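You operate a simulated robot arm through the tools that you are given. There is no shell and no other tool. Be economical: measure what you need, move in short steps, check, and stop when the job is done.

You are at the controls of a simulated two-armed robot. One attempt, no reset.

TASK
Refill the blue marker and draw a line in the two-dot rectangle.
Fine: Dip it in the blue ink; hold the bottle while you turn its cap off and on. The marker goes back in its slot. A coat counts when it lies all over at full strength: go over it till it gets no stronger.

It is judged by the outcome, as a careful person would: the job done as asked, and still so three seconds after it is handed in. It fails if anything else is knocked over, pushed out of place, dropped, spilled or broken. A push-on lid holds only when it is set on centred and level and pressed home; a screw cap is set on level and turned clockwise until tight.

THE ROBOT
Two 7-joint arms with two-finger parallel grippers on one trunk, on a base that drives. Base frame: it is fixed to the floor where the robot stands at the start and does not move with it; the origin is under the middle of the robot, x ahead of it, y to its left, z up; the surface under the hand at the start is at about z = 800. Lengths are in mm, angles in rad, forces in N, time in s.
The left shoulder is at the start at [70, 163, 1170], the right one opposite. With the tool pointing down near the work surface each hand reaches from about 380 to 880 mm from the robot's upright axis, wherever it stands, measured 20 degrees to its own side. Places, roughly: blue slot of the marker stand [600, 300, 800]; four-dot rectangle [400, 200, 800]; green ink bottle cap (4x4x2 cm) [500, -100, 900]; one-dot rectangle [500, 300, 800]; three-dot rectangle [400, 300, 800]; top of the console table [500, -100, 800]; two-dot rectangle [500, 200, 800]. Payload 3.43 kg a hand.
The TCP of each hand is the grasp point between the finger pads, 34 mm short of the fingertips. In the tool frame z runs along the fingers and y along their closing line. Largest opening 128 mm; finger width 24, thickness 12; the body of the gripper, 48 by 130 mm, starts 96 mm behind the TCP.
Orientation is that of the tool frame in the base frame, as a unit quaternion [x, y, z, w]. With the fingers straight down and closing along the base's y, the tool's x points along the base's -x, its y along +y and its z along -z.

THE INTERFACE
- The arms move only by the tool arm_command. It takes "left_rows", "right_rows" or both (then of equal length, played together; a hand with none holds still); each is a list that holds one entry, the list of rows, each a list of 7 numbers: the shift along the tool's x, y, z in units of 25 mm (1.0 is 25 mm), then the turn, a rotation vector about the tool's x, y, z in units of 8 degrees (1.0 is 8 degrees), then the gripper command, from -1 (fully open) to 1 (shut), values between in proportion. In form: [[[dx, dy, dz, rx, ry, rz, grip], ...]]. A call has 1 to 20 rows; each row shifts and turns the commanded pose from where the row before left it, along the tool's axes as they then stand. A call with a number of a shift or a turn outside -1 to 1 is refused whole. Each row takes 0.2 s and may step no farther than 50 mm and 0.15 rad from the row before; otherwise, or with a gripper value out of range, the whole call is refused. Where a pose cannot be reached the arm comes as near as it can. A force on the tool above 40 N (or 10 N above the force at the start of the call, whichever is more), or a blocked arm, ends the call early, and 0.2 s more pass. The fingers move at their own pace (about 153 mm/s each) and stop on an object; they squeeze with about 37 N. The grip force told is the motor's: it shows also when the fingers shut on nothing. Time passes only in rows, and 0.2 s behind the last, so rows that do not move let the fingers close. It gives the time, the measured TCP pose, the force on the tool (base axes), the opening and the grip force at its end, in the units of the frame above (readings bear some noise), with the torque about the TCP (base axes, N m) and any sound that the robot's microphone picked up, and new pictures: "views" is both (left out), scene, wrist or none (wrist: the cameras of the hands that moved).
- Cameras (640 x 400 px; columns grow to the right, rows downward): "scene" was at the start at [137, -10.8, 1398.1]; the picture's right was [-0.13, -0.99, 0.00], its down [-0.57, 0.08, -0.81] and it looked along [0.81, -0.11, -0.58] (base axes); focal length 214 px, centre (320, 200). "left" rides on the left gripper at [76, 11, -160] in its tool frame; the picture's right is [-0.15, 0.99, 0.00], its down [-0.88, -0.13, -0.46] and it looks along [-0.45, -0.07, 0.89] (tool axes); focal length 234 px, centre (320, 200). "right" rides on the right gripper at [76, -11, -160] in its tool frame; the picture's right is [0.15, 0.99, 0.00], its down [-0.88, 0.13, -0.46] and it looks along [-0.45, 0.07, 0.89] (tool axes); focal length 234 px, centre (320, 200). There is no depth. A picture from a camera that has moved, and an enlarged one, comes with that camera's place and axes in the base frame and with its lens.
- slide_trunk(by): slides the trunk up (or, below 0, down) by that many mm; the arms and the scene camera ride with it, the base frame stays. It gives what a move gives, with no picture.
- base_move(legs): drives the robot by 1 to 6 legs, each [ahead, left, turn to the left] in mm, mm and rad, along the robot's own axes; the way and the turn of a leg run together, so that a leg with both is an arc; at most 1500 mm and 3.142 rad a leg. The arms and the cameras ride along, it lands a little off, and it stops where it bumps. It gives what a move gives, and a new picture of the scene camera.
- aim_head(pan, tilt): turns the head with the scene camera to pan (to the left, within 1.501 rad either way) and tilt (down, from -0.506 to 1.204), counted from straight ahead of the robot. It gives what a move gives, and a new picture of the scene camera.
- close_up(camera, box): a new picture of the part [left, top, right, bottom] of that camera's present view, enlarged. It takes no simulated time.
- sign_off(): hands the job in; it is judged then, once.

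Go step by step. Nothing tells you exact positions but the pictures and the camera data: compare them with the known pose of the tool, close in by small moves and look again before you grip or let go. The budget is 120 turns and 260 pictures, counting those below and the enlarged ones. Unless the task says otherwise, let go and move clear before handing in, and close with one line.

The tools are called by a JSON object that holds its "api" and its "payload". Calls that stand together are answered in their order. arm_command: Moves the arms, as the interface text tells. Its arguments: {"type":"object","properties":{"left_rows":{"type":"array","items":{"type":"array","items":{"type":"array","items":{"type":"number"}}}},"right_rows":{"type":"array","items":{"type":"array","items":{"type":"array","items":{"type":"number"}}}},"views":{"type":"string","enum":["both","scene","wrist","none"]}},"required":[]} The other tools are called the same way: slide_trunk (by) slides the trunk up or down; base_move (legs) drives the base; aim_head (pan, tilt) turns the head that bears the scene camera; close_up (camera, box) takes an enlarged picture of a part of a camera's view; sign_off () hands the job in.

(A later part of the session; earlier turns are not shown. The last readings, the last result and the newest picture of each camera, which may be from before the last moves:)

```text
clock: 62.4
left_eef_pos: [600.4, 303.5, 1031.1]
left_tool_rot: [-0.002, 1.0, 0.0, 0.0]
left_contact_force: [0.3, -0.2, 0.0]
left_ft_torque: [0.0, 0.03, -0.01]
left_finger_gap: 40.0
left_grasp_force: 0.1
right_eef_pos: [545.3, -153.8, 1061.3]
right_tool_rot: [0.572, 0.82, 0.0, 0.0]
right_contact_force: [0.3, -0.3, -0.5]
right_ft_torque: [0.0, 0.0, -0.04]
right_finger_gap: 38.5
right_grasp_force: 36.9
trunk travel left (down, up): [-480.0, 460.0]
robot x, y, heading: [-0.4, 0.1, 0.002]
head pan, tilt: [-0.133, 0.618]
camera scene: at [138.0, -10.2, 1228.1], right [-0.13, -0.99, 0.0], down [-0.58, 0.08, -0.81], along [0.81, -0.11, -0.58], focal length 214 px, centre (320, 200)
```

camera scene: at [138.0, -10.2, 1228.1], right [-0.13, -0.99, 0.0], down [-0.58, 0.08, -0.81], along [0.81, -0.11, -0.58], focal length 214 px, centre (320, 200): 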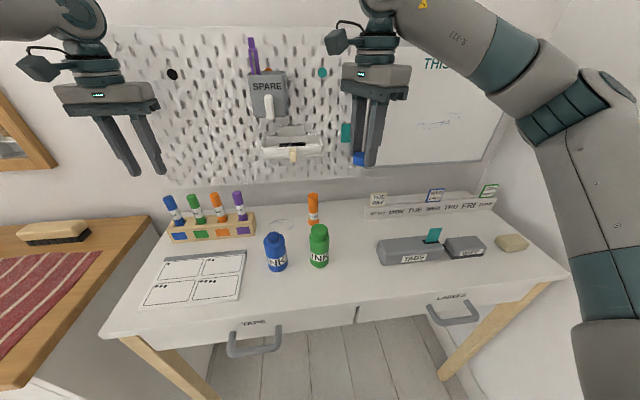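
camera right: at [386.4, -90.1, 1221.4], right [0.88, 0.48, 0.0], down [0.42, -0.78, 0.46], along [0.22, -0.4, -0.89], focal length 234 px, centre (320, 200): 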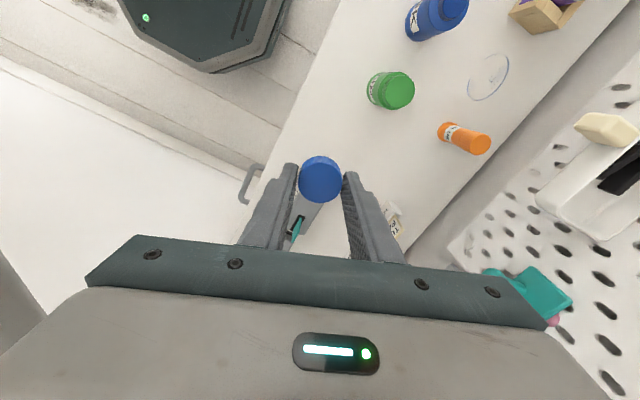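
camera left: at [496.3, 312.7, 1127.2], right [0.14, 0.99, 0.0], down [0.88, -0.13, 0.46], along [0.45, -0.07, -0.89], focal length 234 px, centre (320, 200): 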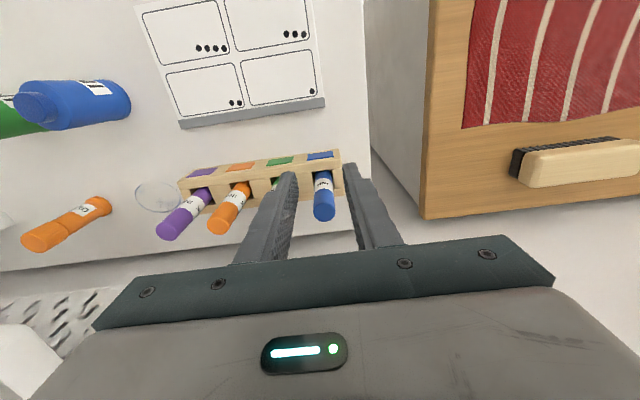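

{"api": "arm_command", "payload": {"left_rows": [[[-0.26, -0.15, 0, 0, 0, 0, 0.375], [0, 0, 1, 0, 0, 0, 0.375], [0, 0, 1, 0, 0, 0, 0.375], [0, 0, 1, 0, 0, 0, 0.375], [0, 0, 0.2, 0, 0, 0, 0.375]]], "views": "wrist"}}

{"api": "close_up", "payload": {"camera": "left", "box": [230, 120, 400, 226]}}

{"api": "close_up", "payload": {"camera": "scene", "box": [100, 160, 220, 240]}}

```text
clock: 63.6
left_eef_pos: [607.8, 299.8, 951.7]
left_tool_rot: [-0.002, 1.0, 0.0, 0.0]
left_contact_force: [0.9, -1.2, 0.0]
left_ft_torque: [0.01, -0.02, 0.0]
left_finger_gap: 40.0
left_grasp_force: 0.0
right_eef_pos: [544.9, -155.1, 1061.1]
right_tool_rot: [0.572, 0.82, 0.0, 0.0]
right_contact_force: [-0.8, 0.3, 0.6]
right_ft_torque: [0.02, 0.01, 0.01]
right_finger_gap: 38.2
right_grasp_force: 36.6
trunk travel left (down, up): [-480.0, 460.0]
robot x, y, heading: [3.5, 3.4, 0.0]
head pan, tilt: [-0.133, 0.618]
camera left: at [531.8, 310.4, 1113.4], right [0.14, 0.99, 0.0], down [0.88, -0.13, 0.46], along [0.45, -0.06, -0.89], focal length 234 px, centre (320, 200)
```

left: 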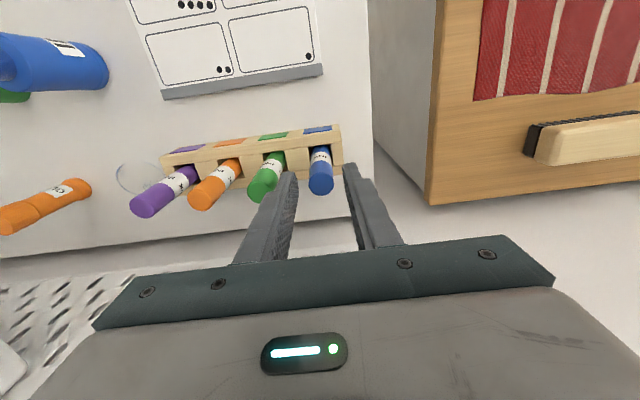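

```text
3.76 times, centred on (315, 173) of left
camera zoom: at [531.8, 310.4, 1113.4], right [0.14, 0.99, 0.0], down [0.88, -0.13, 0.46], along [0.45, -0.06, -0.89], focal length 882 px, centre (339, 302)
```

zoom: 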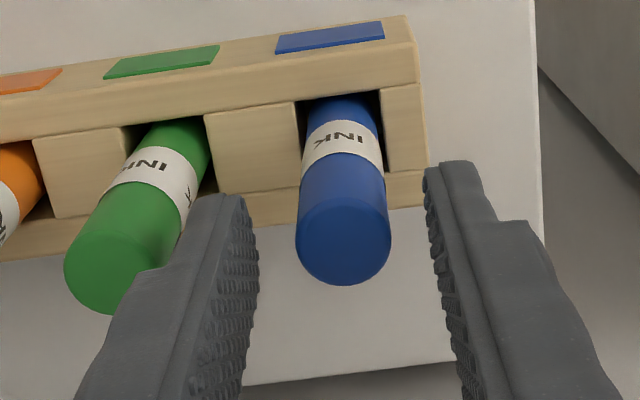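

```text
5.00 times, centred on (160, 200) of scene
camera zoom: at [137.2, -10.3, 1228.2], right [-0.13, -0.99, 0.0], down [-0.57, 0.08, -0.81], along [0.81, -0.11, -0.58], focal length 1072 px, centre (1120, 200)
```

zoom: 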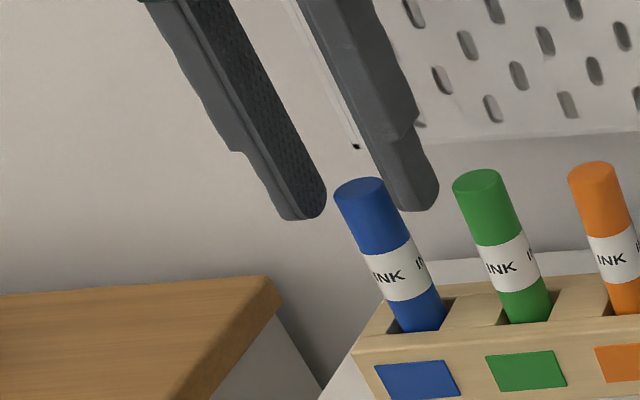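

The marker is centred between the fingers. I'll descend to a TCP of z 908 and grip.

{"api": "arm_command", "payload": {"left_rows": [[[0, 0, 0.9, 0, 0, 0, 0.375], [0, 0, 0.85, 0, 0, 0, 0.375], [0, 0, 0, 0, 0, 0, 0.5], [0, 0, 0, 0, 0, 0, 0.65], [0, 0, 0, 0, 0, 0, 1], [0, 0, 0, 0, 0, 0, 1]]], "views": "both"}}

{"api": "close_up", "payload": {"camera": "scene", "box": [100, 160, 220, 240]}}

```text
clock: 65.0
left_eef_pos: [603.5, 300.2, 909.7]
left_tool_rot: [-0.002, 1.0, 0.0, 0.0]
left_contact_force: [-0.4, 0.3, 0.9]
left_ft_torque: [0.08, 0.04, -0.01]
left_finger_gap: 20.0
left_grasp_force: 37.0
right_eef_pos: [545.3, -154.4, 1060.0]
right_tool_rot: [0.573, 0.82, 0.0, 0.0]
right_contact_force: [0.5, 0.7, -1.4]
right_ft_torque: [0.0, 0.01, 0.03]
right_finger_gap: 38.1
right_grasp_force: 37.0
trunk travel left (down, up): [-480.0, 460.0]
robot x, y, heading: [-0.6, 0.4, 0.01]
head pan, tilt: [-0.133, 0.618]
camera scene: at [137.4, -10.2, 1228.1], right [-0.13, -0.99, 0.0], down [-0.58, 0.08, -0.81], along [0.81, -0.11, -0.58], focal length 214 px, centre (320, 200)
camera left: at [529.7, 310.1, 1070.1], right [0.14, 0.99, 0.0], down [0.88, -0.13, 0.46], along [0.45, -0.06, -0.89], focal length 234 px, centre (320, 200)
```

scene: 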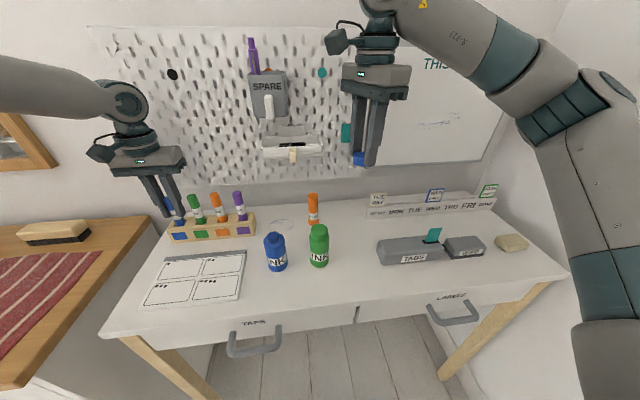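
left: 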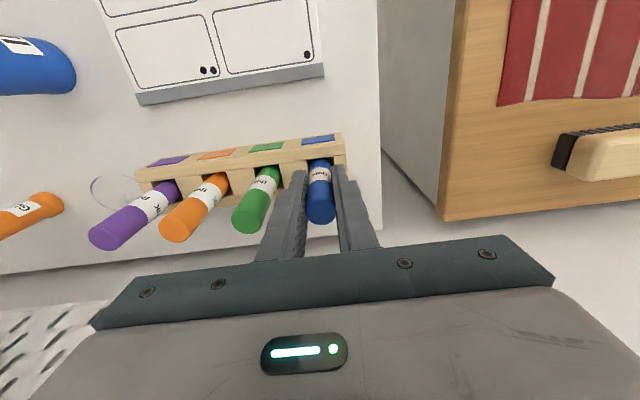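

```text
5.00 times, centred on (160, 200) of scene
camera zoom: at [137.4, -10.2, 1228.1], right [-0.13, -0.99, 0.0], down [-0.58, 0.08, -0.81], along [0.81, -0.11, -0.58], focal length 1072 px, centre (1120, 200)
```

zoom: 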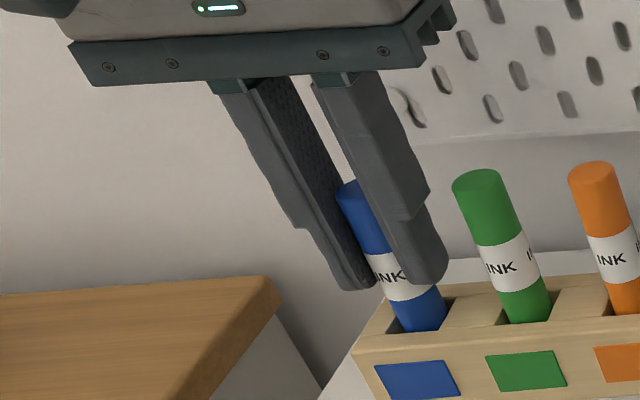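

The marker is gripped, 20 mm across, at TCP (605, 300, 909). I'll lift it straight out and look at its tip.

{"api": "arm_command", "payload": {"left_rows": [[[0, 0, -0.5, 0, 0, 0, 1], [0, 0, -1, 0, 0, 0, 1], [0, 0, -1, 0, 0, 0, 1], [0, 0, -1, 0, 0, 0, 1], [0, 0, -1, 0, 0, 0, 1], [0, 0, -1, 0, 0, 0, 1]]], "views": "both"}}

{"api": "close_up", "payload": {"camera": "scene", "box": [100, 120, 220, 200]}}

```text
clock: 66.4
left_eef_pos: [604.8, 300.6, 1047.7]
left_tool_rot: [-0.002, 1.0, 0.0, 0.001]
left_contact_force: [-0.6, -0.3, -0.3]
left_ft_torque: [-0.01, -0.02, 0.01]
left_finger_gap: 20.2
left_grasp_force: 36.8
right_eef_pos: [544.9, -154.8, 1062.4]
right_tool_rot: [0.572, 0.82, 0.001, 0.0]
right_contact_force: [0.3, -0.2, 0.0]
right_ft_torque: [-0.02, 0.01, 0.02]
right_finger_gap: 38.1
right_grasp_force: 37.4
trunk travel left (down, up): [-480.0, 460.0]
robot x, y, heading: [2.3, 2.2, 0.003]
head pan, tilt: [-0.133, 0.618]
camera scene: at [137.2, -10.2, 1228.1], right [-0.13, -0.99, 0.0], down [-0.58, 0.08, -0.81], along [0.81, -0.11, -0.58], focal length 214 px, centre (320, 200)
camera left: at [529.1, 310.1, 1208.0], right [0.14, 0.99, 0.0], down [0.88, -0.13, 0.46], along [0.45, -0.07, -0.89], focal length 234 px, centre (320, 200)
```

scene: 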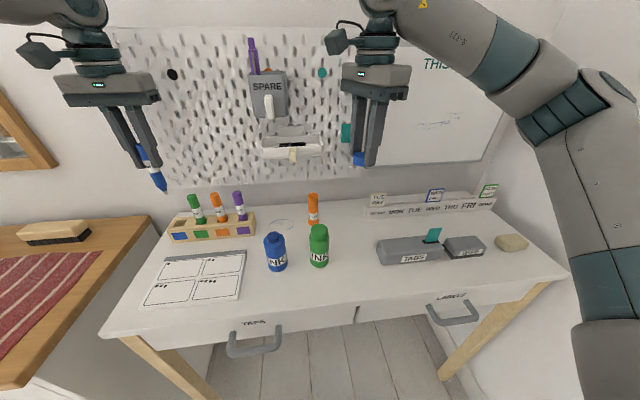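
left: 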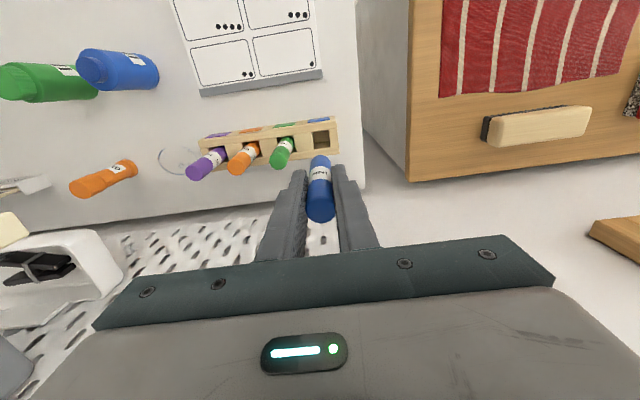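

```text
5.00 times, centred on (160, 160) of scene
camera zoom: at [137.2, -10.2, 1228.1], right [-0.13, -0.99, 0.0], down [-0.58, 0.08, -0.81], along [0.81, -0.11, -0.58], focal length 1072 px, centre (1120, 400)
```

zoom: 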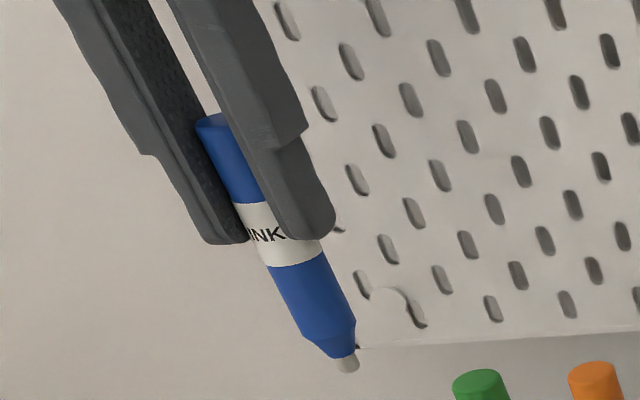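

The nib is uncapped and dry, about 105 mm below the TCP, and the marker is nearly vertical. I'll carry it over the bottle, moving back first and then to the right.

{"api": "arm_command", "payload": {"left_rows": [[[0.992, 0, -0.1, 0, 0, 0, 1], [0.992, 0, -0.1, 0, 0, 0, 1], [0.992, 0, -0.1, 0, 0, 0, 1], [0.992, 0, -0.1, 0, 0, 0, 1], [0.992, 0, 0, 0, 0, 0, 1], [0, -0.931, 0, 0, 0, 0, 1], [0, -0.931, 0, 0, 0, 0, 1], [0, -0.931, 0, 0, 0, 0, 1], [0, -0.931, 0, 0, 0, 0, 1], [0, -0.931, 0, 0, 0, 0, 1], [0, -0.931, 0, 0, 0, 0, 1], [0, -0.931, 0, 0, 0, 0, 1], [0, -0.931, 0, 0, 0, 0, 1], [0, -0.931, 0, 0, 0, 0, 1], [0, -0.931, 0, 0, 0, 0, 1], [0, -0.931, 0, 0, 0, 0, 1]]], "views": "both"}}

{"api": "close_up", "payload": {"camera": "scene", "box": [210, 170, 350, 260]}}

{"api": "close_up", "payload": {"camera": "left", "box": [250, 100, 390, 190]}}

```text
clock: 69.8
left_eef_pos: [483.4, 136.8, 1057.1]
left_tool_rot: [-0.003, 1.0, 0.0, 0.001]
left_contact_force: [0.0, 0.1, 0.1]
left_ft_torque: [0.01, 0.02, 0.0]
left_finger_gap: 20.0
left_grasp_force: 37.1
left hand out of reach, approached as far as the arm can: row 13, 14, 15, 16
right_eef_pos: [544.8, -154.6, 1060.9]
right_tool_rot: [0.571, 0.821, -0.001, 0.0]
right_contact_force: [0.6, 0.5, 0.6]
right_ft_torque: [0.0, 0.02, -0.01]
right_finger_gap: 37.6
right_grasp_force: 37.1
trunk travel left (down, up): [-480.0, 460.0]
robot x, y, heading: [0.9, -1.2, 0.004]
head pan, tilt: [-0.133, 0.618]
camera scene: at [137.3, -10.3, 1228.1], right [-0.13, -0.99, 0.0], down [-0.58, 0.08, -0.81], along [0.81, -0.11, -0.58], focal length 214 px, centre (320, 200)
camera left: at [406.6, 147.3, 1217.8], right [0.14, 0.99, 0.0], down [0.88, -0.12, 0.46], along [0.45, -0.07, -0.89], focal length 234 px, centre (320, 200)
```

scene: 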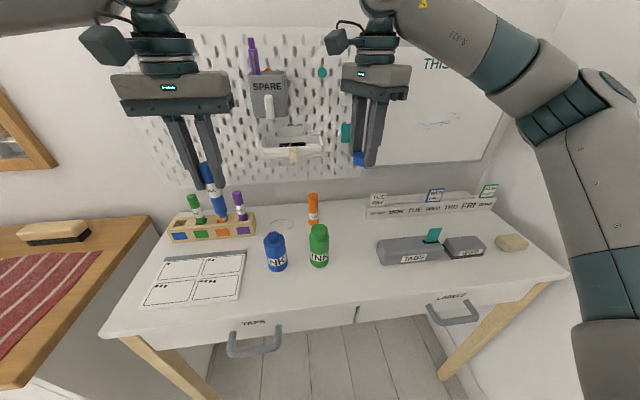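
left: 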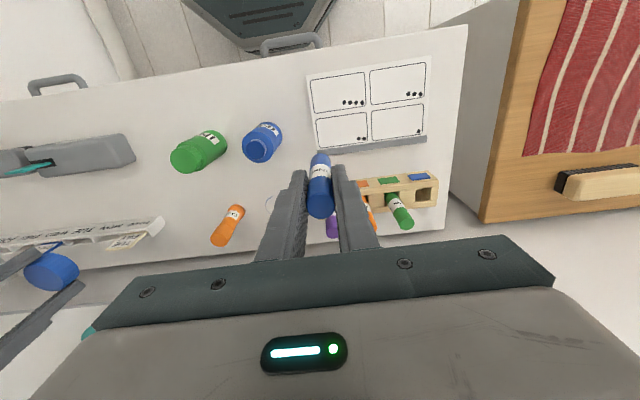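

```text
4.44 times, centred on (280, 215) of scene
camera zoom: at [137.3, -10.3, 1228.1], right [-0.13, -0.99, 0.0], down [-0.58, 0.08, -0.81], along [0.81, -0.11, -0.58], focal length 953 px, centre (498, 133)
```

zoom: 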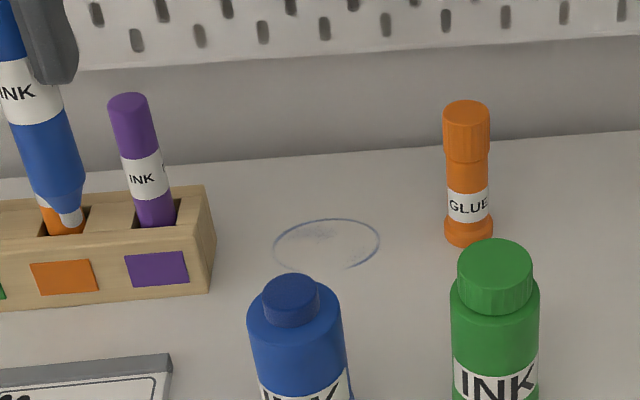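

```text
4.44 times, centred on (320, 145) of left
camera zoom: at [406.6, 147.3, 1217.8], right [0.14, 0.99, 0.0], down [0.88, -0.12, 0.46], along [0.45, -0.07, -0.89], focal length 1041 px, centre (320, 444)
```

zoom: 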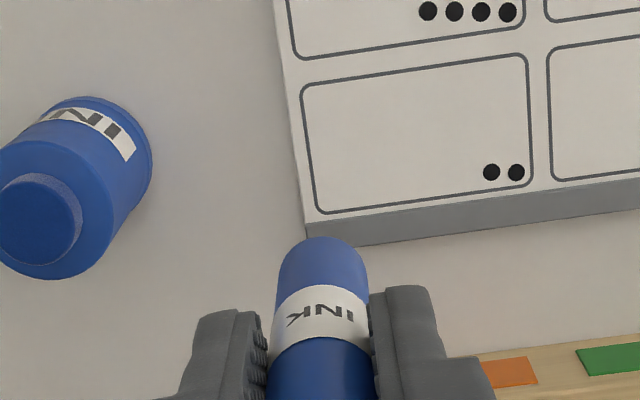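

The left arm can't cross further to the right. I'll drive the whole base 100 mm right so the marker comes over the bottle.

{"api": "base_move", "payload": {"legs": [[0, -95, 0]]}}

{"api": "close_up", "payload": {"camera": "scene", "box": [180, 170, 320, 260]}}

{"api": "close_up", "payload": {"camera": "left", "box": [250, 100, 390, 190]}}

```text
clock: 70.9
left_eef_pos: [482.3, 43.8, 1056.6]
left_tool_rot: [-0.004, 1.0, 0.0, 0.002]
left_contact_force: [0.6, -1.2, 0.1]
left_ft_torque: [0.02, 0.02, 0.01]
left_finger_gap: 19.8
left_grasp_force: 36.5
right_eef_pos: [545.9, -248.4, 1061.2]
right_tool_rot: [0.571, 0.821, 0.001, 0.0]
right_contact_force: [-0.3, -0.2, -0.1]
right_ft_torque: [0.04, -0.02, 0.0]
right_finger_gap: 37.7
right_grasp_force: 37.2
trunk travel left (down, up): [-480.0, 460.0]
robot x, y, heading: [4.7, -93.5, 0.004]
head pan, tilt: [-0.133, 0.618]
camera scene: at [137.8, -104.6, 1228.1], right [-0.13, -0.99, 0.0], down [-0.58, 0.07, -0.81], along [0.81, -0.1, -0.58], focal length 214 px, centre (320, 200)
```

scene: 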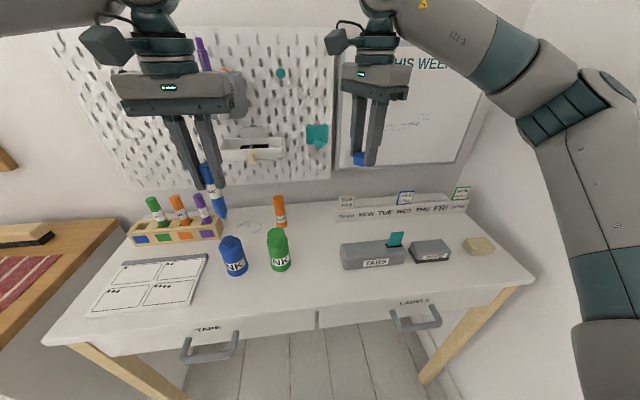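

```text
4.44 times, centred on (250, 215) of scene
camera zoom: at [137.8, -104.6, 1228.1], right [-0.13, -0.99, 0.0], down [-0.58, 0.07, -0.81], along [0.81, -0.1, -0.58], focal length 953 px, centre (631, 133)
```

zoom: 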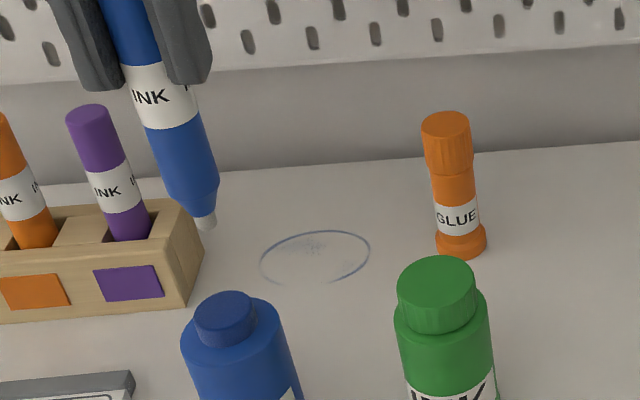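

```text
4.44 times, centred on (320, 145) of left
camera zoom: at [406.9, 53.3, 1217.8], right [0.14, 0.99, 0.0], down [0.88, -0.12, 0.46], along [0.45, -0.06, -0.89], focal length 1041 px, centre (320, 444)
```

zoom: 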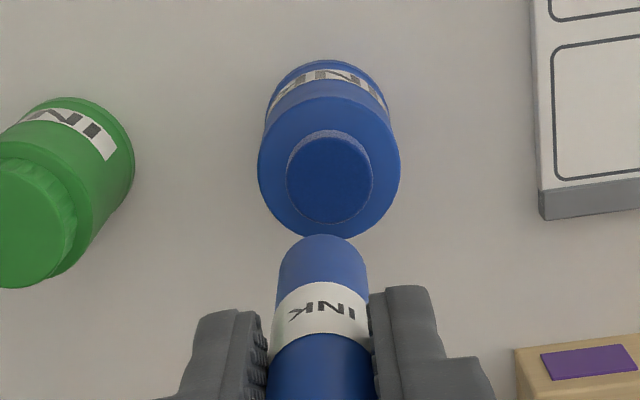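

The marker is nearly over the neck; the tip looks about 6 mm too far forward. I'll correct that and lower it to just above the rim to check.

{"api": "arm_command", "payload": {"left_rows": [[[0.26, 0.06, 0.2, 0, 0, 0, 1], [0, 0, 0.7, 0, 0, 0, 1], [0, 0, 0.6, 0, 0, 0, 1]]], "views": "none"}}

{"api": "close_up", "payload": {"camera": "scene", "box": [200, 200, 270, 245]}}

{"api": "close_up", "payload": {"camera": "left", "box": [270, 110, 370, 174]}}

{"api": "close_up", "payload": {"camera": "right", "box": [0, 0, 640, 400]}}

```text
clock: 71.7
left_eef_pos: [476.0, 45.8, 1019.2]
left_tool_rot: [-0.004, 1.0, -0.001, 0.0]
left_contact_force: [0.3, 0.0, 0.0]
left_ft_torque: [0.0, -0.03, 0.02]
left_finger_gap: 20.7
left_grasp_force: 37.4
right_eef_pos: [545.6, -246.8, 1060.0]
right_tool_rot: [0.571, 0.821, -0.001, 0.001]
right_contact_force: [-0.3, -0.4, -0.3]
right_ft_torque: [0.02, 0.03, -0.01]
right_finger_gap: 37.3
right_grasp_force: 37.0
trunk travel left (down, up): [-480.0, 460.0]
robot x, y, heading: [0.8, -97.9, 0.003]
head pan, tilt: [-0.133, 0.618]
```

```text
8.89 times, centred on (235, 222) of scene
camera zoom: at [138.1, -103.3, 1228.1], right [-0.13, -0.99, 0.0], down [-0.58, 0.07, -0.81], along [0.81, -0.1, -0.58], focal length 1906 px, centre (1076, 0)
```

zoom: 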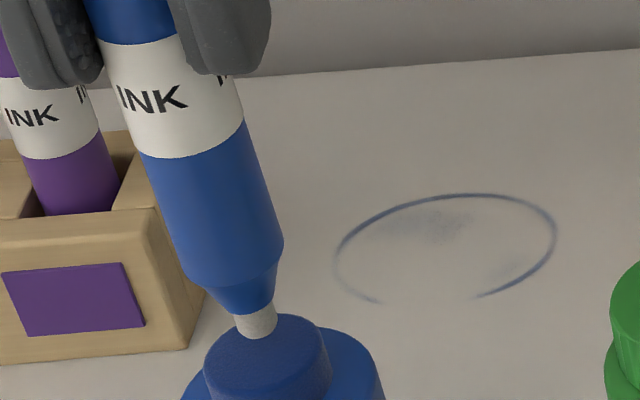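

```text
6.25 times, centred on (320, 142) of left
camera zoom: at [400.6, 55.8, 1180.0], right [0.14, 0.99, 0.0], down [0.88, -0.12, 0.46], along [0.45, -0.07, -0.89], focal length 1464 px, centre (320, 562)
```

zoom: 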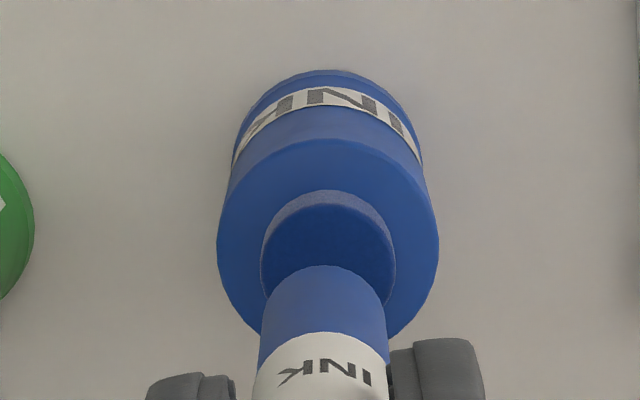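

```text
1.00 times, centred on (320, 200) of right (not enlarged: the box is as wide or as high as the picture)
camera zoom: at [509.1, -180.4, 1220.8], right [0.88, 0.48, 0.0], down [0.43, -0.78, 0.46], along [0.22, -0.4, -0.89], focal length 234 px, centre (320, 200)
```

zoom: 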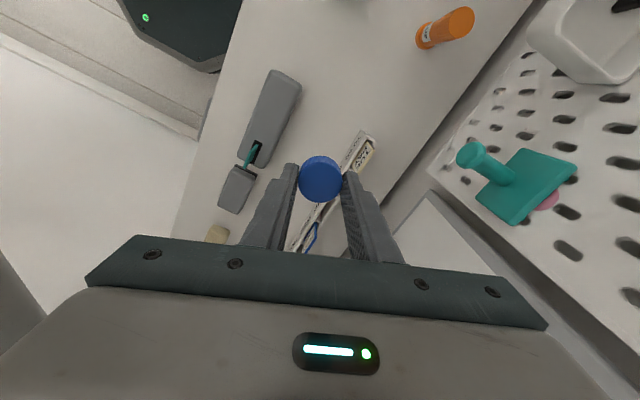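

The nib lines up over the neck centre, about 7 mm above it. I'll lower it 18 mm and check the force and view.

{"api": "arm_command", "payload": {"left_rows": [[[0, 0.03, 0.24, 0, 0, 0, 1], [0, 0, 0.24, 0, 0, 0, 1], [0, 0, 0.24, 0, 0, 0, 1]]], "views": "none"}}

{"api": "close_up", "payload": {"camera": "scene", "box": [200, 210, 270, 255]}}

```text
clock: 72.5
left_eef_pos: [474.4, 45.2, 1002.9]
left_tool_rot: [-0.004, 1.0, -0.002, 0.003]
left_contact_force: [-0.2, 0.7, 30.9]
left_ft_torque: [0.14, -0.16, 0.01]
left_finger_gap: 20.9
left_grasp_force: 36.8
right_eef_pos: [544.6, -249.1, 1062.6]
right_tool_rot: [0.571, 0.821, 0.001, 0.0]
right_contact_force: [0.8, 0.4, -0.6]
right_ft_torque: [-0.05, 0.0, 0.01]
right_finger_gap: 37.6
right_grasp_force: 37.2
trunk travel left (down, up): [-480.0, 460.0]
robot x, y, heading: [-2.9, -95.5, 0.005]
head pan, tilt: [-0.133, 0.618]
```

```text
8.89 times, centred on (235, 232) of scene
camera zoom: at [135.8, -104.3, 1228.6], right [-0.13, -0.99, 0.0], down [-0.57, 0.07, -0.82], along [0.81, -0.1, -0.58], focal length 1906 px, centre (1076, -89)
```

zoom: 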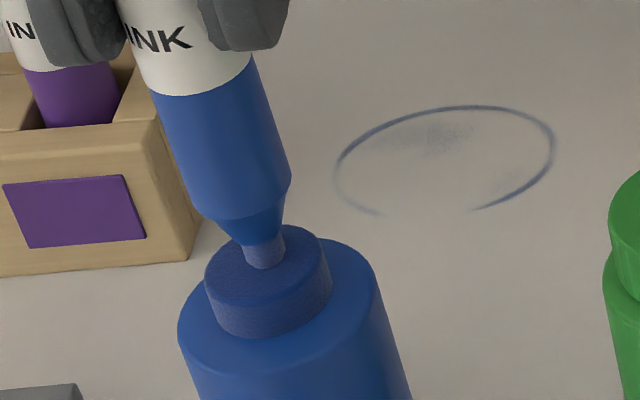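

The nib is pressing on the ink at the neck (31 N) and is turning blue. I'll ease off to light contact, dwell, then lift to check it.

{"api": "arm_command", "payload": {"left_rows": [[[0, 0, -0.16, 0, 0, 0, 1], [0, 0, 0, 0, 0, 0, 1], [0, 0, 0, 0, 0, 0, 1], [0, 0, 0, 0, 0, 0, 1], [0, 0, 0, 0, 0, 0, 1], [0, 0, 0, 0, 0, 0, 1]]], "views": "none"}}

{"api": "close_up", "payload": {"camera": "scene", "box": [200, 210, 270, 255]}}

```text
clock: 73.9
left_eef_pos: [476.4, 44.2, 1003.8]
left_tool_rot: [-0.004, 1.0, -0.001, 0.001]
left_contact_force: [-0.9, -0.5, -1.3]
left_ft_torque: [0.02, 0.0, -0.03]
left_finger_gap: 20.3
left_grasp_force: 36.8
right_eef_pos: [545.2, -248.1, 1060.9]
right_tool_rot: [0.571, 0.821, -0.001, 0.0]
right_contact_force: [-0.6, 0.7, 0.0]
right_ft_torque: [0.0, -0.02, 0.02]
right_finger_gap: 37.6
right_grasp_force: 36.5
trunk travel left (down, up): [-480.0, 460.0]
robot x, y, heading: [0.6, -92.0, 0.008]
head pan, tilt: [-0.133, 0.618]
```

```text
8.89 times, centred on (235, 232) of scene
camera zoom: at [137.8, -103.8, 1228.1], right [-0.13, -0.99, 0.0], down [-0.58, 0.07, -0.81], along [0.81, -0.1, -0.58], focal length 1906 px, centre (1076, -89)
```

zoom: 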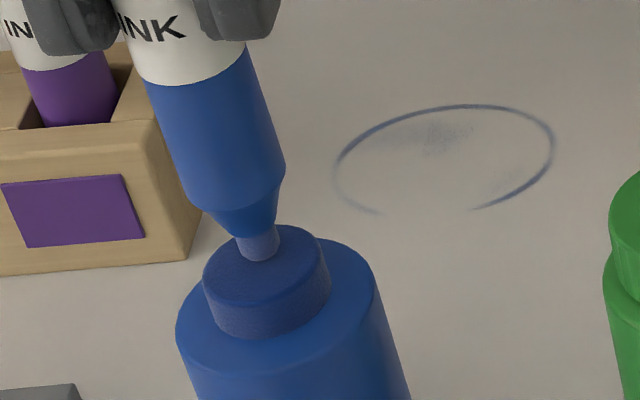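

The nib is tinted but perhaps not saturated. I'll touch again with light force, hold for about 2 s, and compare the colour.

{"api": "arm_command", "payload": {"left_rows": [[[0, 0, 0.1, 0, 0, 0, 1], [0, 0, 0, 0, 0, 0, 1], [0, 0, 0, 0, 0, 0, 1], [0, 0, 0, 0, 0, 0, 1], [0, 0, 0, 0, 0, 0, 1], [0, 0, 0, 0, 0, 0, 1], [0, 0, 0, 0, 0, 0, 1], [0, 0, 0, 0, 0, 0, 1], [0, 0, 0, 0, 0, 0, 1], [0, 0, 0, 0, 0, 0, 1]]], "views": "none"}}

{"api": "arm_command", "payload": {"left_rows": [[[0, 0, -0.5, 0, 0, 0, 1], [0, 0, -0.5, 0, 0, 0, 1], [0, 0, 0, 0, 0, 0, 1]]], "views": "none"}}

{"api": "close_up", "payload": {"camera": "scene", "box": [200, 200, 270, 245]}}

```text
clock: 76.1
left_eef_pos: [476.4, 45.4, 1003.1]
left_tool_rot: [-0.005, 1.0, -0.001, 0.0]
left_contact_force: [1.5, 0.1, 9.7]
left_ft_torque: [0.0, -0.13, -0.01]
left_finger_gap: 20.6
left_grasp_force: 37.1
right_eef_pos: [545.7, -247.5, 1061.0]
right_tool_rot: [0.572, 0.821, 0.0, -0.001]
right_contact_force: [0.2, -0.3, -0.8]
right_ft_torque: [-0.02, -0.01, 0.03]
right_finger_gap: 37.3
right_grasp_force: 37.4
trunk travel left (down, up): [-480.0, 460.0]
robot x, y, heading: [0.4, -96.9, 0.004]
head pan, tilt: [-0.133, 0.618]
```

```text
clock: 76.9
left_eef_pos: [475.1, 46.2, 1027.3]
left_tool_rot: [-0.004, 1.0, -0.001, 0.001]
left_contact_force: [0.0, -0.3, -1.5]
left_ft_torque: [0.01, 0.0, -0.03]
left_finger_gap: 20.7
left_grasp_force: 37.5
right_eef_pos: [544.6, -248.6, 1061.1]
right_tool_rot: [0.571, 0.821, 0.0, 0.001]
right_contact_force: [-0.4, -0.1, -0.7]
right_ft_torque: [0.02, -0.01, -0.01]
right_finger_gap: 36.8
right_grasp_force: 36.4
trunk travel left (down, up): [-480.0, 460.0]
robot x, y, heading: [2.6, -94.9, 0.003]
head pan, tilt: [-0.133, 0.618]
```

```text
8.89 times, centred on (235, 222) of scene
camera zoom: at [137.9, -103.8, 1228.1], right [-0.13, -0.99, 0.0], down [-0.58, 0.07, -0.81], along [0.81, -0.1, -0.58], focal length 1906 px, centre (1076, 0)
```

zoom: 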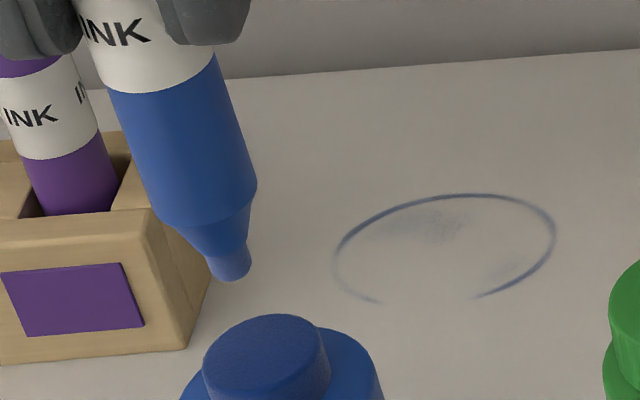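

The nib is fully blue. The two-dot rectangle spans about x 464–511, y 130–214, so I'll draw along y at x≈484. I'll move over and descend near the paper.

{"api": "arm_command", "payload": {"left_rows": [[[-0.04, 0.8, -0.2, 0, 0, 0, 1], [-0.04, 0.8, 0, 0, 0, 0, 1], [-0.04, 0.8, 0, 0, 0, 0, 1], [-0.04, 0.8, 0, 0, 0, 0, 1], [0, 0.8, 0, 0, 0, 0, 1], [0, 0, 1, 0, 0, 0, 1], [0, 0, 1, 0, 0, 0, 1], [0, 0, 1, 0, 0, 0, 1], [0, 0, 0.7, 0, 0, 0, 1]]], "views": "both"}}

{"api": "close_up", "payload": {"camera": "scene", "box": [80, 235, 220, 325]}}

{"api": "close_up", "payload": {"camera": "left", "box": [230, 70, 410, 185]}}

```text
clock: 78.9
left_eef_pos: [478.2, 145.7, 940.0]
left_tool_rot: [-0.004, 1.0, 0.0, 0.0]
left_contact_force: [0.9, 0.1, 0.1]
left_ft_torque: [0.0, 0.03, 0.01]
left_finger_gap: 20.4
left_grasp_force: 37.0
right_eef_pos: [544.5, -247.4, 1061.5]
right_tool_rot: [0.572, 0.82, 0.0, 0.0]
right_contact_force: [0.0, -0.4, -1.0]
right_ft_torque: [0.0, -0.02, 0.01]
right_finger_gap: 37.0
right_grasp_force: 36.8
trunk travel left (down, up): [-480.0, 460.0]
robot x, y, heading: [1.5, -92.3, 0.009]
head pan, tilt: [-0.133, 0.618]
camera scene: at [138.0, -103.9, 1228.1], right [-0.13, -0.99, 0.0], down [-0.58, 0.07, -0.81], along [0.81, -0.1, -0.58], focal length 214 px, centre (320, 200)
camera left: at [403.7, 156.5, 1101.0], right [0.14, 0.99, 0.0], down [0.88, -0.12, 0.46], along [0.45, -0.06, -0.89], focal length 234 px, centre (320, 200)
```

scene: 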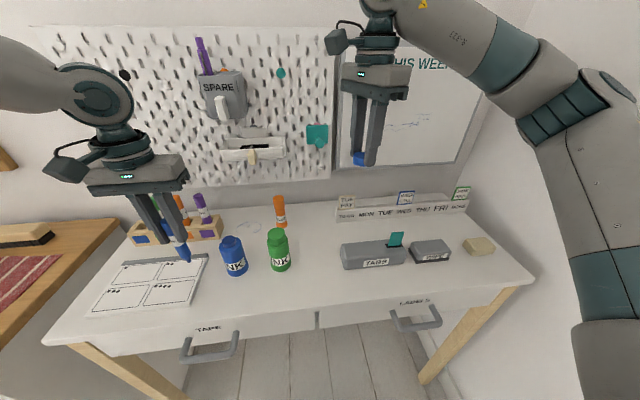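
left: 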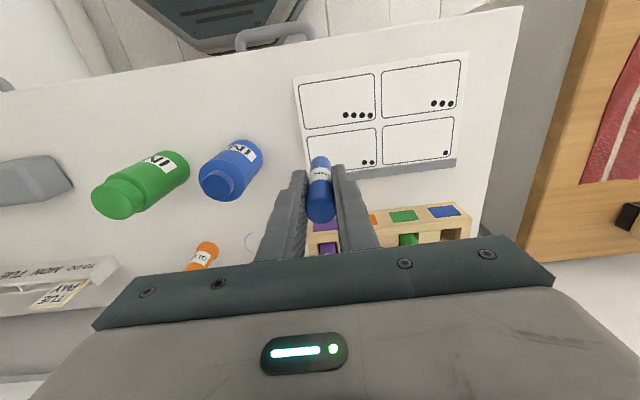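

```text
4.44 times, centred on (150, 280) of scene
camera zoom: at [138.0, -103.9, 1228.1], right [-0.13, -0.99, 0.0], down [-0.58, 0.07, -0.81], along [0.81, -0.1, -0.58], focal length 953 px, centre (1076, -156)
```

zoom: 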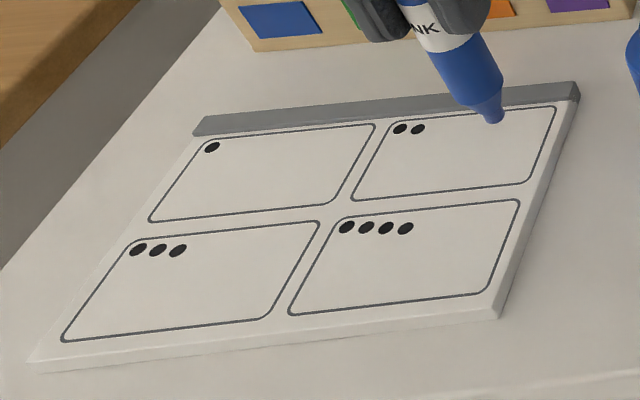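

```text
3.48 times, centred on (320, 128) of left
camera zoom: at [403.7, 156.5, 1101.0], right [0.14, 0.99, 0.0], down [0.88, -0.12, 0.46], along [0.45, -0.06, -0.89], focal length 814 px, centre (320, 452)
```

zoom: 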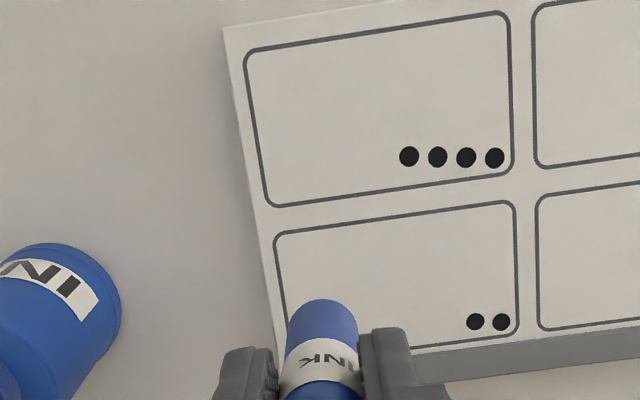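

The nib is over about (484, 147), inside the rectangle. I'll descend toward the paper in small steps.

{"api": "arm_command", "payload": {"left_rows": [[[0, 0.04, 0.4, 0, 0, 0, 1], [0, 0, 0.4, 0, 0, 0, 1], [0, 0, 0, 0, 0, 0, 1]]], "views": "none"}}

{"api": "close_up", "payload": {"camera": "scene", "box": [140, 240, 220, 290]}}

```text
clock: 79.7
left_eef_pos: [477.5, 147.3, 919.3]
left_tool_rot: [-0.004, 1.0, 0.0, 0.001]
left_contact_force: [-0.6, -0.6, -0.2]
left_ft_torque: [0.02, -0.02, -0.01]
left_finger_gap: 20.3
left_grasp_force: 36.8
right_eef_pos: [545.6, -247.5, 1061.0]
right_tool_rot: [0.571, 0.821, 0.0, 0.0]
right_contact_force: [0.0, -0.6, 1.0]
right_ft_torque: [0.01, 0.02, -0.01]
right_finger_gap: 36.6
right_grasp_force: 37.1
trunk travel left (down, up): [-480.0, 460.0]
robot x, y, heading: [-0.1, -93.5, 0.01]
head pan, tilt: [-0.133, 0.618]
```

```text
8.00 times, centred on (180, 265) of scene
camera zoom: at [137.6, -103.8, 1228.1], right [-0.13, -0.99, 0.0], down [-0.58, 0.07, -0.81], along [0.81, -0.1, -0.58], focal length 1716 px, centre (1440, -320)
```

zoom: 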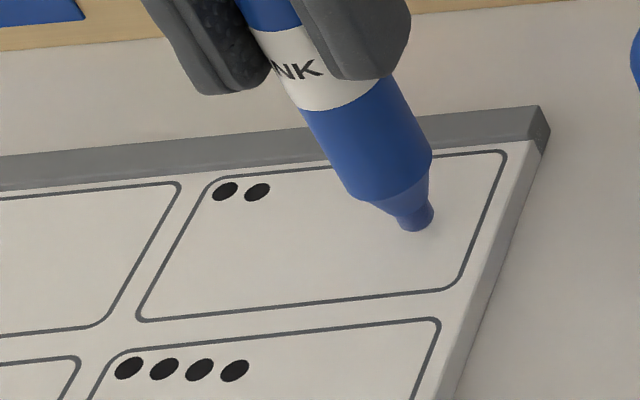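

{"api": "arm_command", "payload": {"left_rows": [[[0, 0, 0.06, 0, 0, 0, 1], [0, 0, 0.06, 0, 0, 0, 1], [0, 0, 0.06, 0, 0, 0, 1], [0, 0, 0, 0, 0, 0, 1]]], "views": "none"}}

{"api": "close_up", "payload": {"camera": "scene", "box": [140, 240, 220, 290]}}

```text
clock: 80.7
left_eef_pos: [476.8, 146.9, 916.9]
left_tool_rot: [-0.004, 1.0, 0.0, 0.001]
left_contact_force: [-1.0, 2.3, 8.4]
left_ft_torque: [0.22, 0.12, 0.02]
left_finger_gap: 20.6
left_grasp_force: 37.4
right_eef_pos: [544.4, -248.6, 1061.9]
right_tool_rot: [0.572, 0.82, 0.0, 0.0]
right_contact_force: [0.3, 0.7, 0.1]
right_ft_torque: [0.0, -0.01, 0.03]
right_finger_gap: 37.1
right_grasp_force: 36.8
trunk travel left (down, up): [-480.0, 460.0]
robot x, y, heading: [-0.8, -92.6, 0.005]
head pan, tilt: [-0.133, 0.618]
```

```text
8.00 times, centred on (180, 265) of scene
camera zoom: at [137.0, -103.9, 1228.3], right [-0.13, -0.99, 0.0], down [-0.57, 0.07, -0.81], along [0.81, -0.1, -0.58], focal length 1716 px, centre (1440, -320)
```

zoom: 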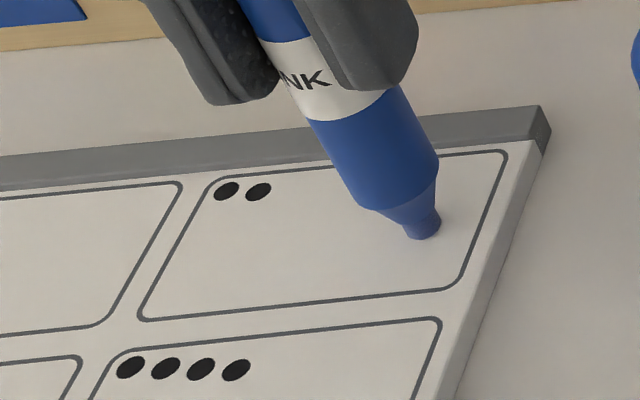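

The nib is on the paper at 8 N. I'll ease it slightly and draw a first stroke of 48 mm along +y.

{"api": "arm_command", "payload": {"left_rows": [[[0, 0, -0.02, 0, 0, 0, 1], [0, 0.16, 0, 0, 0, 0, 1], [0, 0.16, 0, 0, 0, 0, 1], [0, 0.16, 0, 0, 0, 0, 1], [0, 0.16, 0, 0, 0, 0, 1], [0, 0.16, 0, 0, 0, 0, 1], [0, 0.16, 0, 0, 0, 0, 1], [0, 0.16, 0, 0, 0, 0, 1], [0, 0.16, 0, 0, 0, 0, 1], [0, 0.16, 0, 0, 0, 0, 1], [0, 0.16, 0, 0, 0, 0, 1], [0, 0.16, 0, 0, 0, 0, 1], [0, 0.16, 0, 0, 0, 0, 1]]], "views": "none"}}

{"api": "close_up", "payload": {"camera": "scene", "box": [120, 240, 220, 302]}}

```text
clock: 83.5
left_eef_pos: [477.9, 195.3, 914.1]
left_tool_rot: [-0.003, 1.0, -0.001, 0.001]
left_contact_force: [0.4, -0.7, 2.1]
left_ft_torque: [-0.11, 0.01, 0.01]
left_finger_gap: 20.5
left_grasp_force: 36.8
right_eef_pos: [545.4, -248.9, 1061.0]
right_tool_rot: [0.571, 0.821, 0.0, 0.0]
right_contact_force: [-0.1, -0.1, -1.2]
right_ft_torque: [0.02, 0.02, -0.01]
right_finger_gap: 36.9
right_grasp_force: 36.8
trunk travel left (down, up): [-480.0, 460.0]
robot x, y, heading: [3.5, -93.3, 0.006]
head pan, tilt: [-0.133, 0.618]
```

```text
6.40 times, centred on (170, 271) of scene
camera zoom: at [137.5, -103.9, 1228.2], right [-0.13, -0.99, 0.0], down [-0.58, 0.07, -0.81], along [0.81, -0.1, -0.58], focal length 1373 px, centre (1280, -254)
```

zoom: 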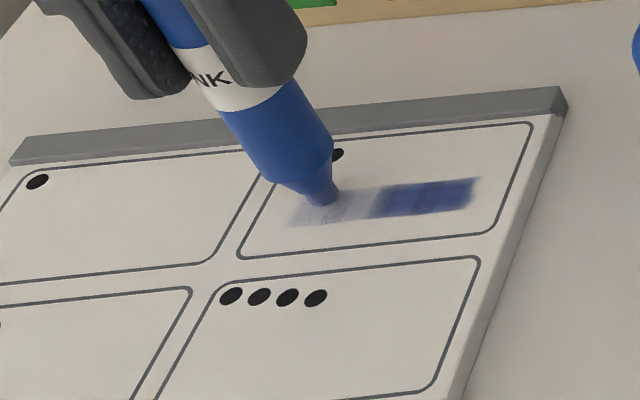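

The stroke lays ink, but it fades where the pressure dropped. I'll go back over it with slightly more pressure.

{"api": "arm_command", "payload": {"left_rows": [[[0, 0, 0.04, 0, 0, 0, 1], [0, -0.16, 0, 0, 0, 0, 1], [0, -0.16, -0.002, 0, 0, 0, 1], [0, -0.16, -0.002, 0, 0, 0, 1], [0, -0.16, -0.002, 0, 0, 0, 1], [0, -0.16, -0.002, 0, 0, 0, 1], [0, -0.16, -0.002, 0, 0, 0, 1], [0, -0.16, -0.002, 0, 0, 0, 1], [0, -0.16, -0.002, 0, 0, 0, 1], [0, -0.16, -0.002, 0, 0, 0, 1], [0, -0.16, -0.002, 0, 0, 0, 1], [0, -0.16, -0.002, 0, 0, 0, 1], [0, -0.16, 0, 0, 0, 0, 1]]], "views": "none"}}

{"api": "close_up", "payload": {"camera": "scene", "box": [120, 240, 220, 302]}}

```text
clock: 86.3
left_eef_pos: [478.2, 147.3, 914.8]
left_tool_rot: [-0.005, 1.0, -0.001, 0.001]
left_contact_force: [0.8, 0.1, 1.3]
left_ft_torque: [0.05, 0.0, -0.02]
left_finger_gap: 20.6
left_grasp_force: 36.7
right_eef_pos: [543.8, -250.2, 1061.1]
right_tool_rot: [0.571, 0.821, -0.001, 0.0]
right_contact_force: [0.2, -0.3, 0.5]
right_ft_torque: [-0.01, 0.0, -0.02]
right_finger_gap: 37.0
right_grasp_force: 37.1
trunk travel left (down, up): [-480.0, 460.0]
robot x, y, heading: [1.3, -94.1, -0.0]
head pan, tilt: [-0.133, 0.618]
```

```text
6.40 times, centred on (170, 271) of scene
camera zoom: at [137.7, -103.9, 1228.1], right [-0.13, -0.99, 0.0], down [-0.58, 0.07, -0.81], along [0.81, -0.1, -0.58], focal length 1373 px, centre (1280, -254)
```

zoom: 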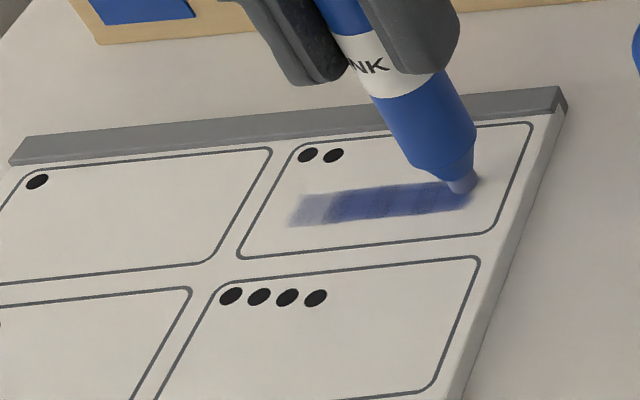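

{"api": "close_up", "payload": {"camera": "scene", "box": [175, 255, 207, 275]}}

{"api": "close_up", "payload": {"camera": "left", "box": [270, 90, 400, 172]}}

```text
16.00 times, centred on (191, 265) of scene
camera zoom: at [137.7, -103.9, 1228.1], right [-0.13, -0.99, 0.0], down [-0.58, 0.07, -0.81], along [0.81, -0.1, -0.58], focal length 3432 px, centre (2384, -840)
```

zoom: 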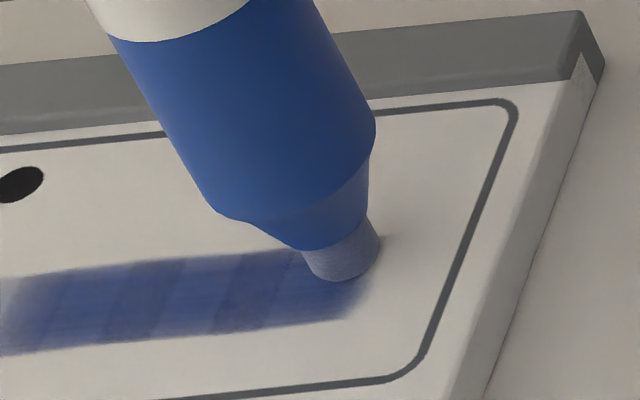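

```text
4.88 times, centred on (335, 131) of left
camera zoom: at [402.6, 157.3, 1076.9], right [0.14, 0.99, 0.0], down [0.88, -0.12, 0.46], along [0.45, -0.06, -0.89], focal length 1142 px, centre (247, 537)
```

zoom: 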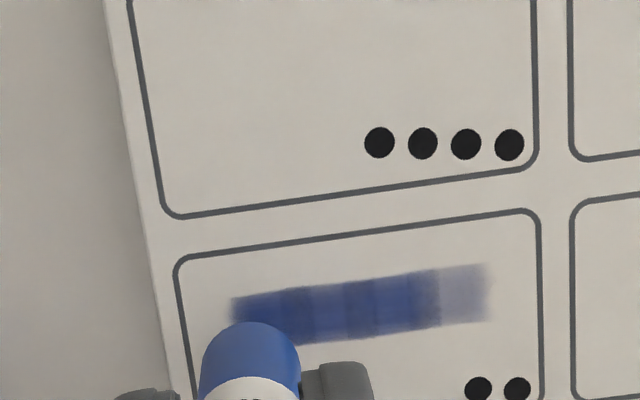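

The nib's ink runs out as it draws, so it needs topping up. I'll go back and re-dip gently at the same spot.

{"api": "arm_command", "payload": {"left_rows": [[[0, 0, -0.92, 0, 0, 0, 1], [0, 0, -0.92, 0, 0, 0, 1], [0, 0, -0.92, 0, 0, 0, 1], [0, 0, -0.92, 0, 0, 0, 1], [0, 0, -0.92, 0, 0, 0, 1], [0.032, -0.808, 0, 0, 0, 0, 1], [0.032, -0.808, 0, 0, 0, 0, 1], [0.032, -0.808, 0, 0, 0, 0, 1], [0.032, -0.808, 0, 0, 0, 0, 1], [0.032, -0.808, 0, 0, 0, 0, 1], [0, 0, 0.5, 0, 0, 0, 1], [0, 0, 0.3, 0, 0, 0, 1], [0, 0, 0.18, 0, 0, 0, 1], [0, 0, 0.12, 0, 0, 0, 1], [0, 0, 0.02, 0, 0, 0, 1], [0, 0, 0, 0, 0, 0, 1], [0, 0, 0, 0, 0, 0, 1], [0, 0, 0, 0, 0, 0, 1], [0, 0, 0, 0, 0, 0, 1], [0, 0, 0, 0, 0, 0, 1]]], "views": "none"}}

{"api": "close_up", "payload": {"camera": "scene", "box": [200, 210, 270, 255]}}

{"api": "close_up", "payload": {"camera": "scene", "box": [80, 240, 220, 330]}}

```text
clock: 90.5
left_eef_pos: [475.8, 45.3, 1002.9]
left_tool_rot: [-0.004, 1.0, -0.001, 0.002]
left_contact_force: [2.1, 0.4, 12.1]
left_ft_torque: [0.08, -0.31, -0.01]
left_finger_gap: 20.1
left_grasp_force: 37.0
right_eef_pos: [544.2, -247.8, 1061.5]
right_tool_rot: [0.571, 0.821, 0.0, 0.0]
right_contact_force: [0.2, 0.8, -0.6]
right_ft_torque: [-0.04, 0.01, -0.02]
right_finger_gap: 36.9
right_grasp_force: 37.1
trunk travel left (down, up): [-480.0, 460.0]
robot x, y, heading: [0.6, -93.0, 0.006]
head pan, tilt: [-0.133, 0.618]
```

```text
8.89 times, centred on (235, 232) of scene
camera zoom: at [137.2, -104.0, 1228.2], right [-0.13, -0.99, 0.0], down [-0.57, 0.07, -0.81], along [0.81, -0.1, -0.58], focal length 1906 px, centre (1076, -89)
```

zoom: 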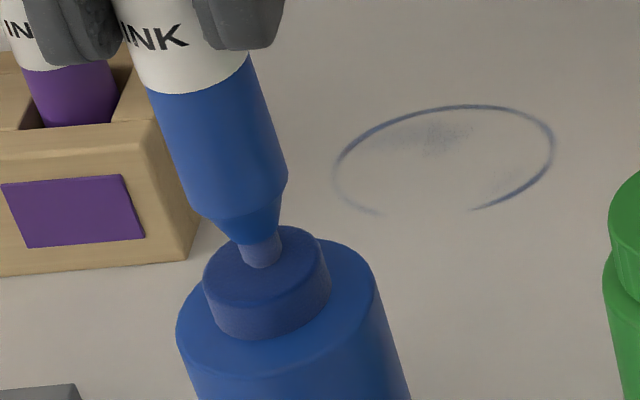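

```text
4.44 times, centred on (150, 285) of scene
camera zoom: at [137.2, -104.0, 1228.2], right [-0.13, -0.99, 0.0], down [-0.57, 0.07, -0.81], along [0.81, -0.1, -0.58], focal length 953 px, centre (1076, -178)
```

zoom: 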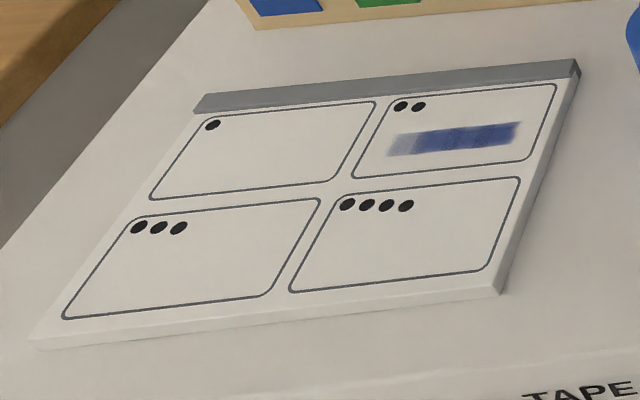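

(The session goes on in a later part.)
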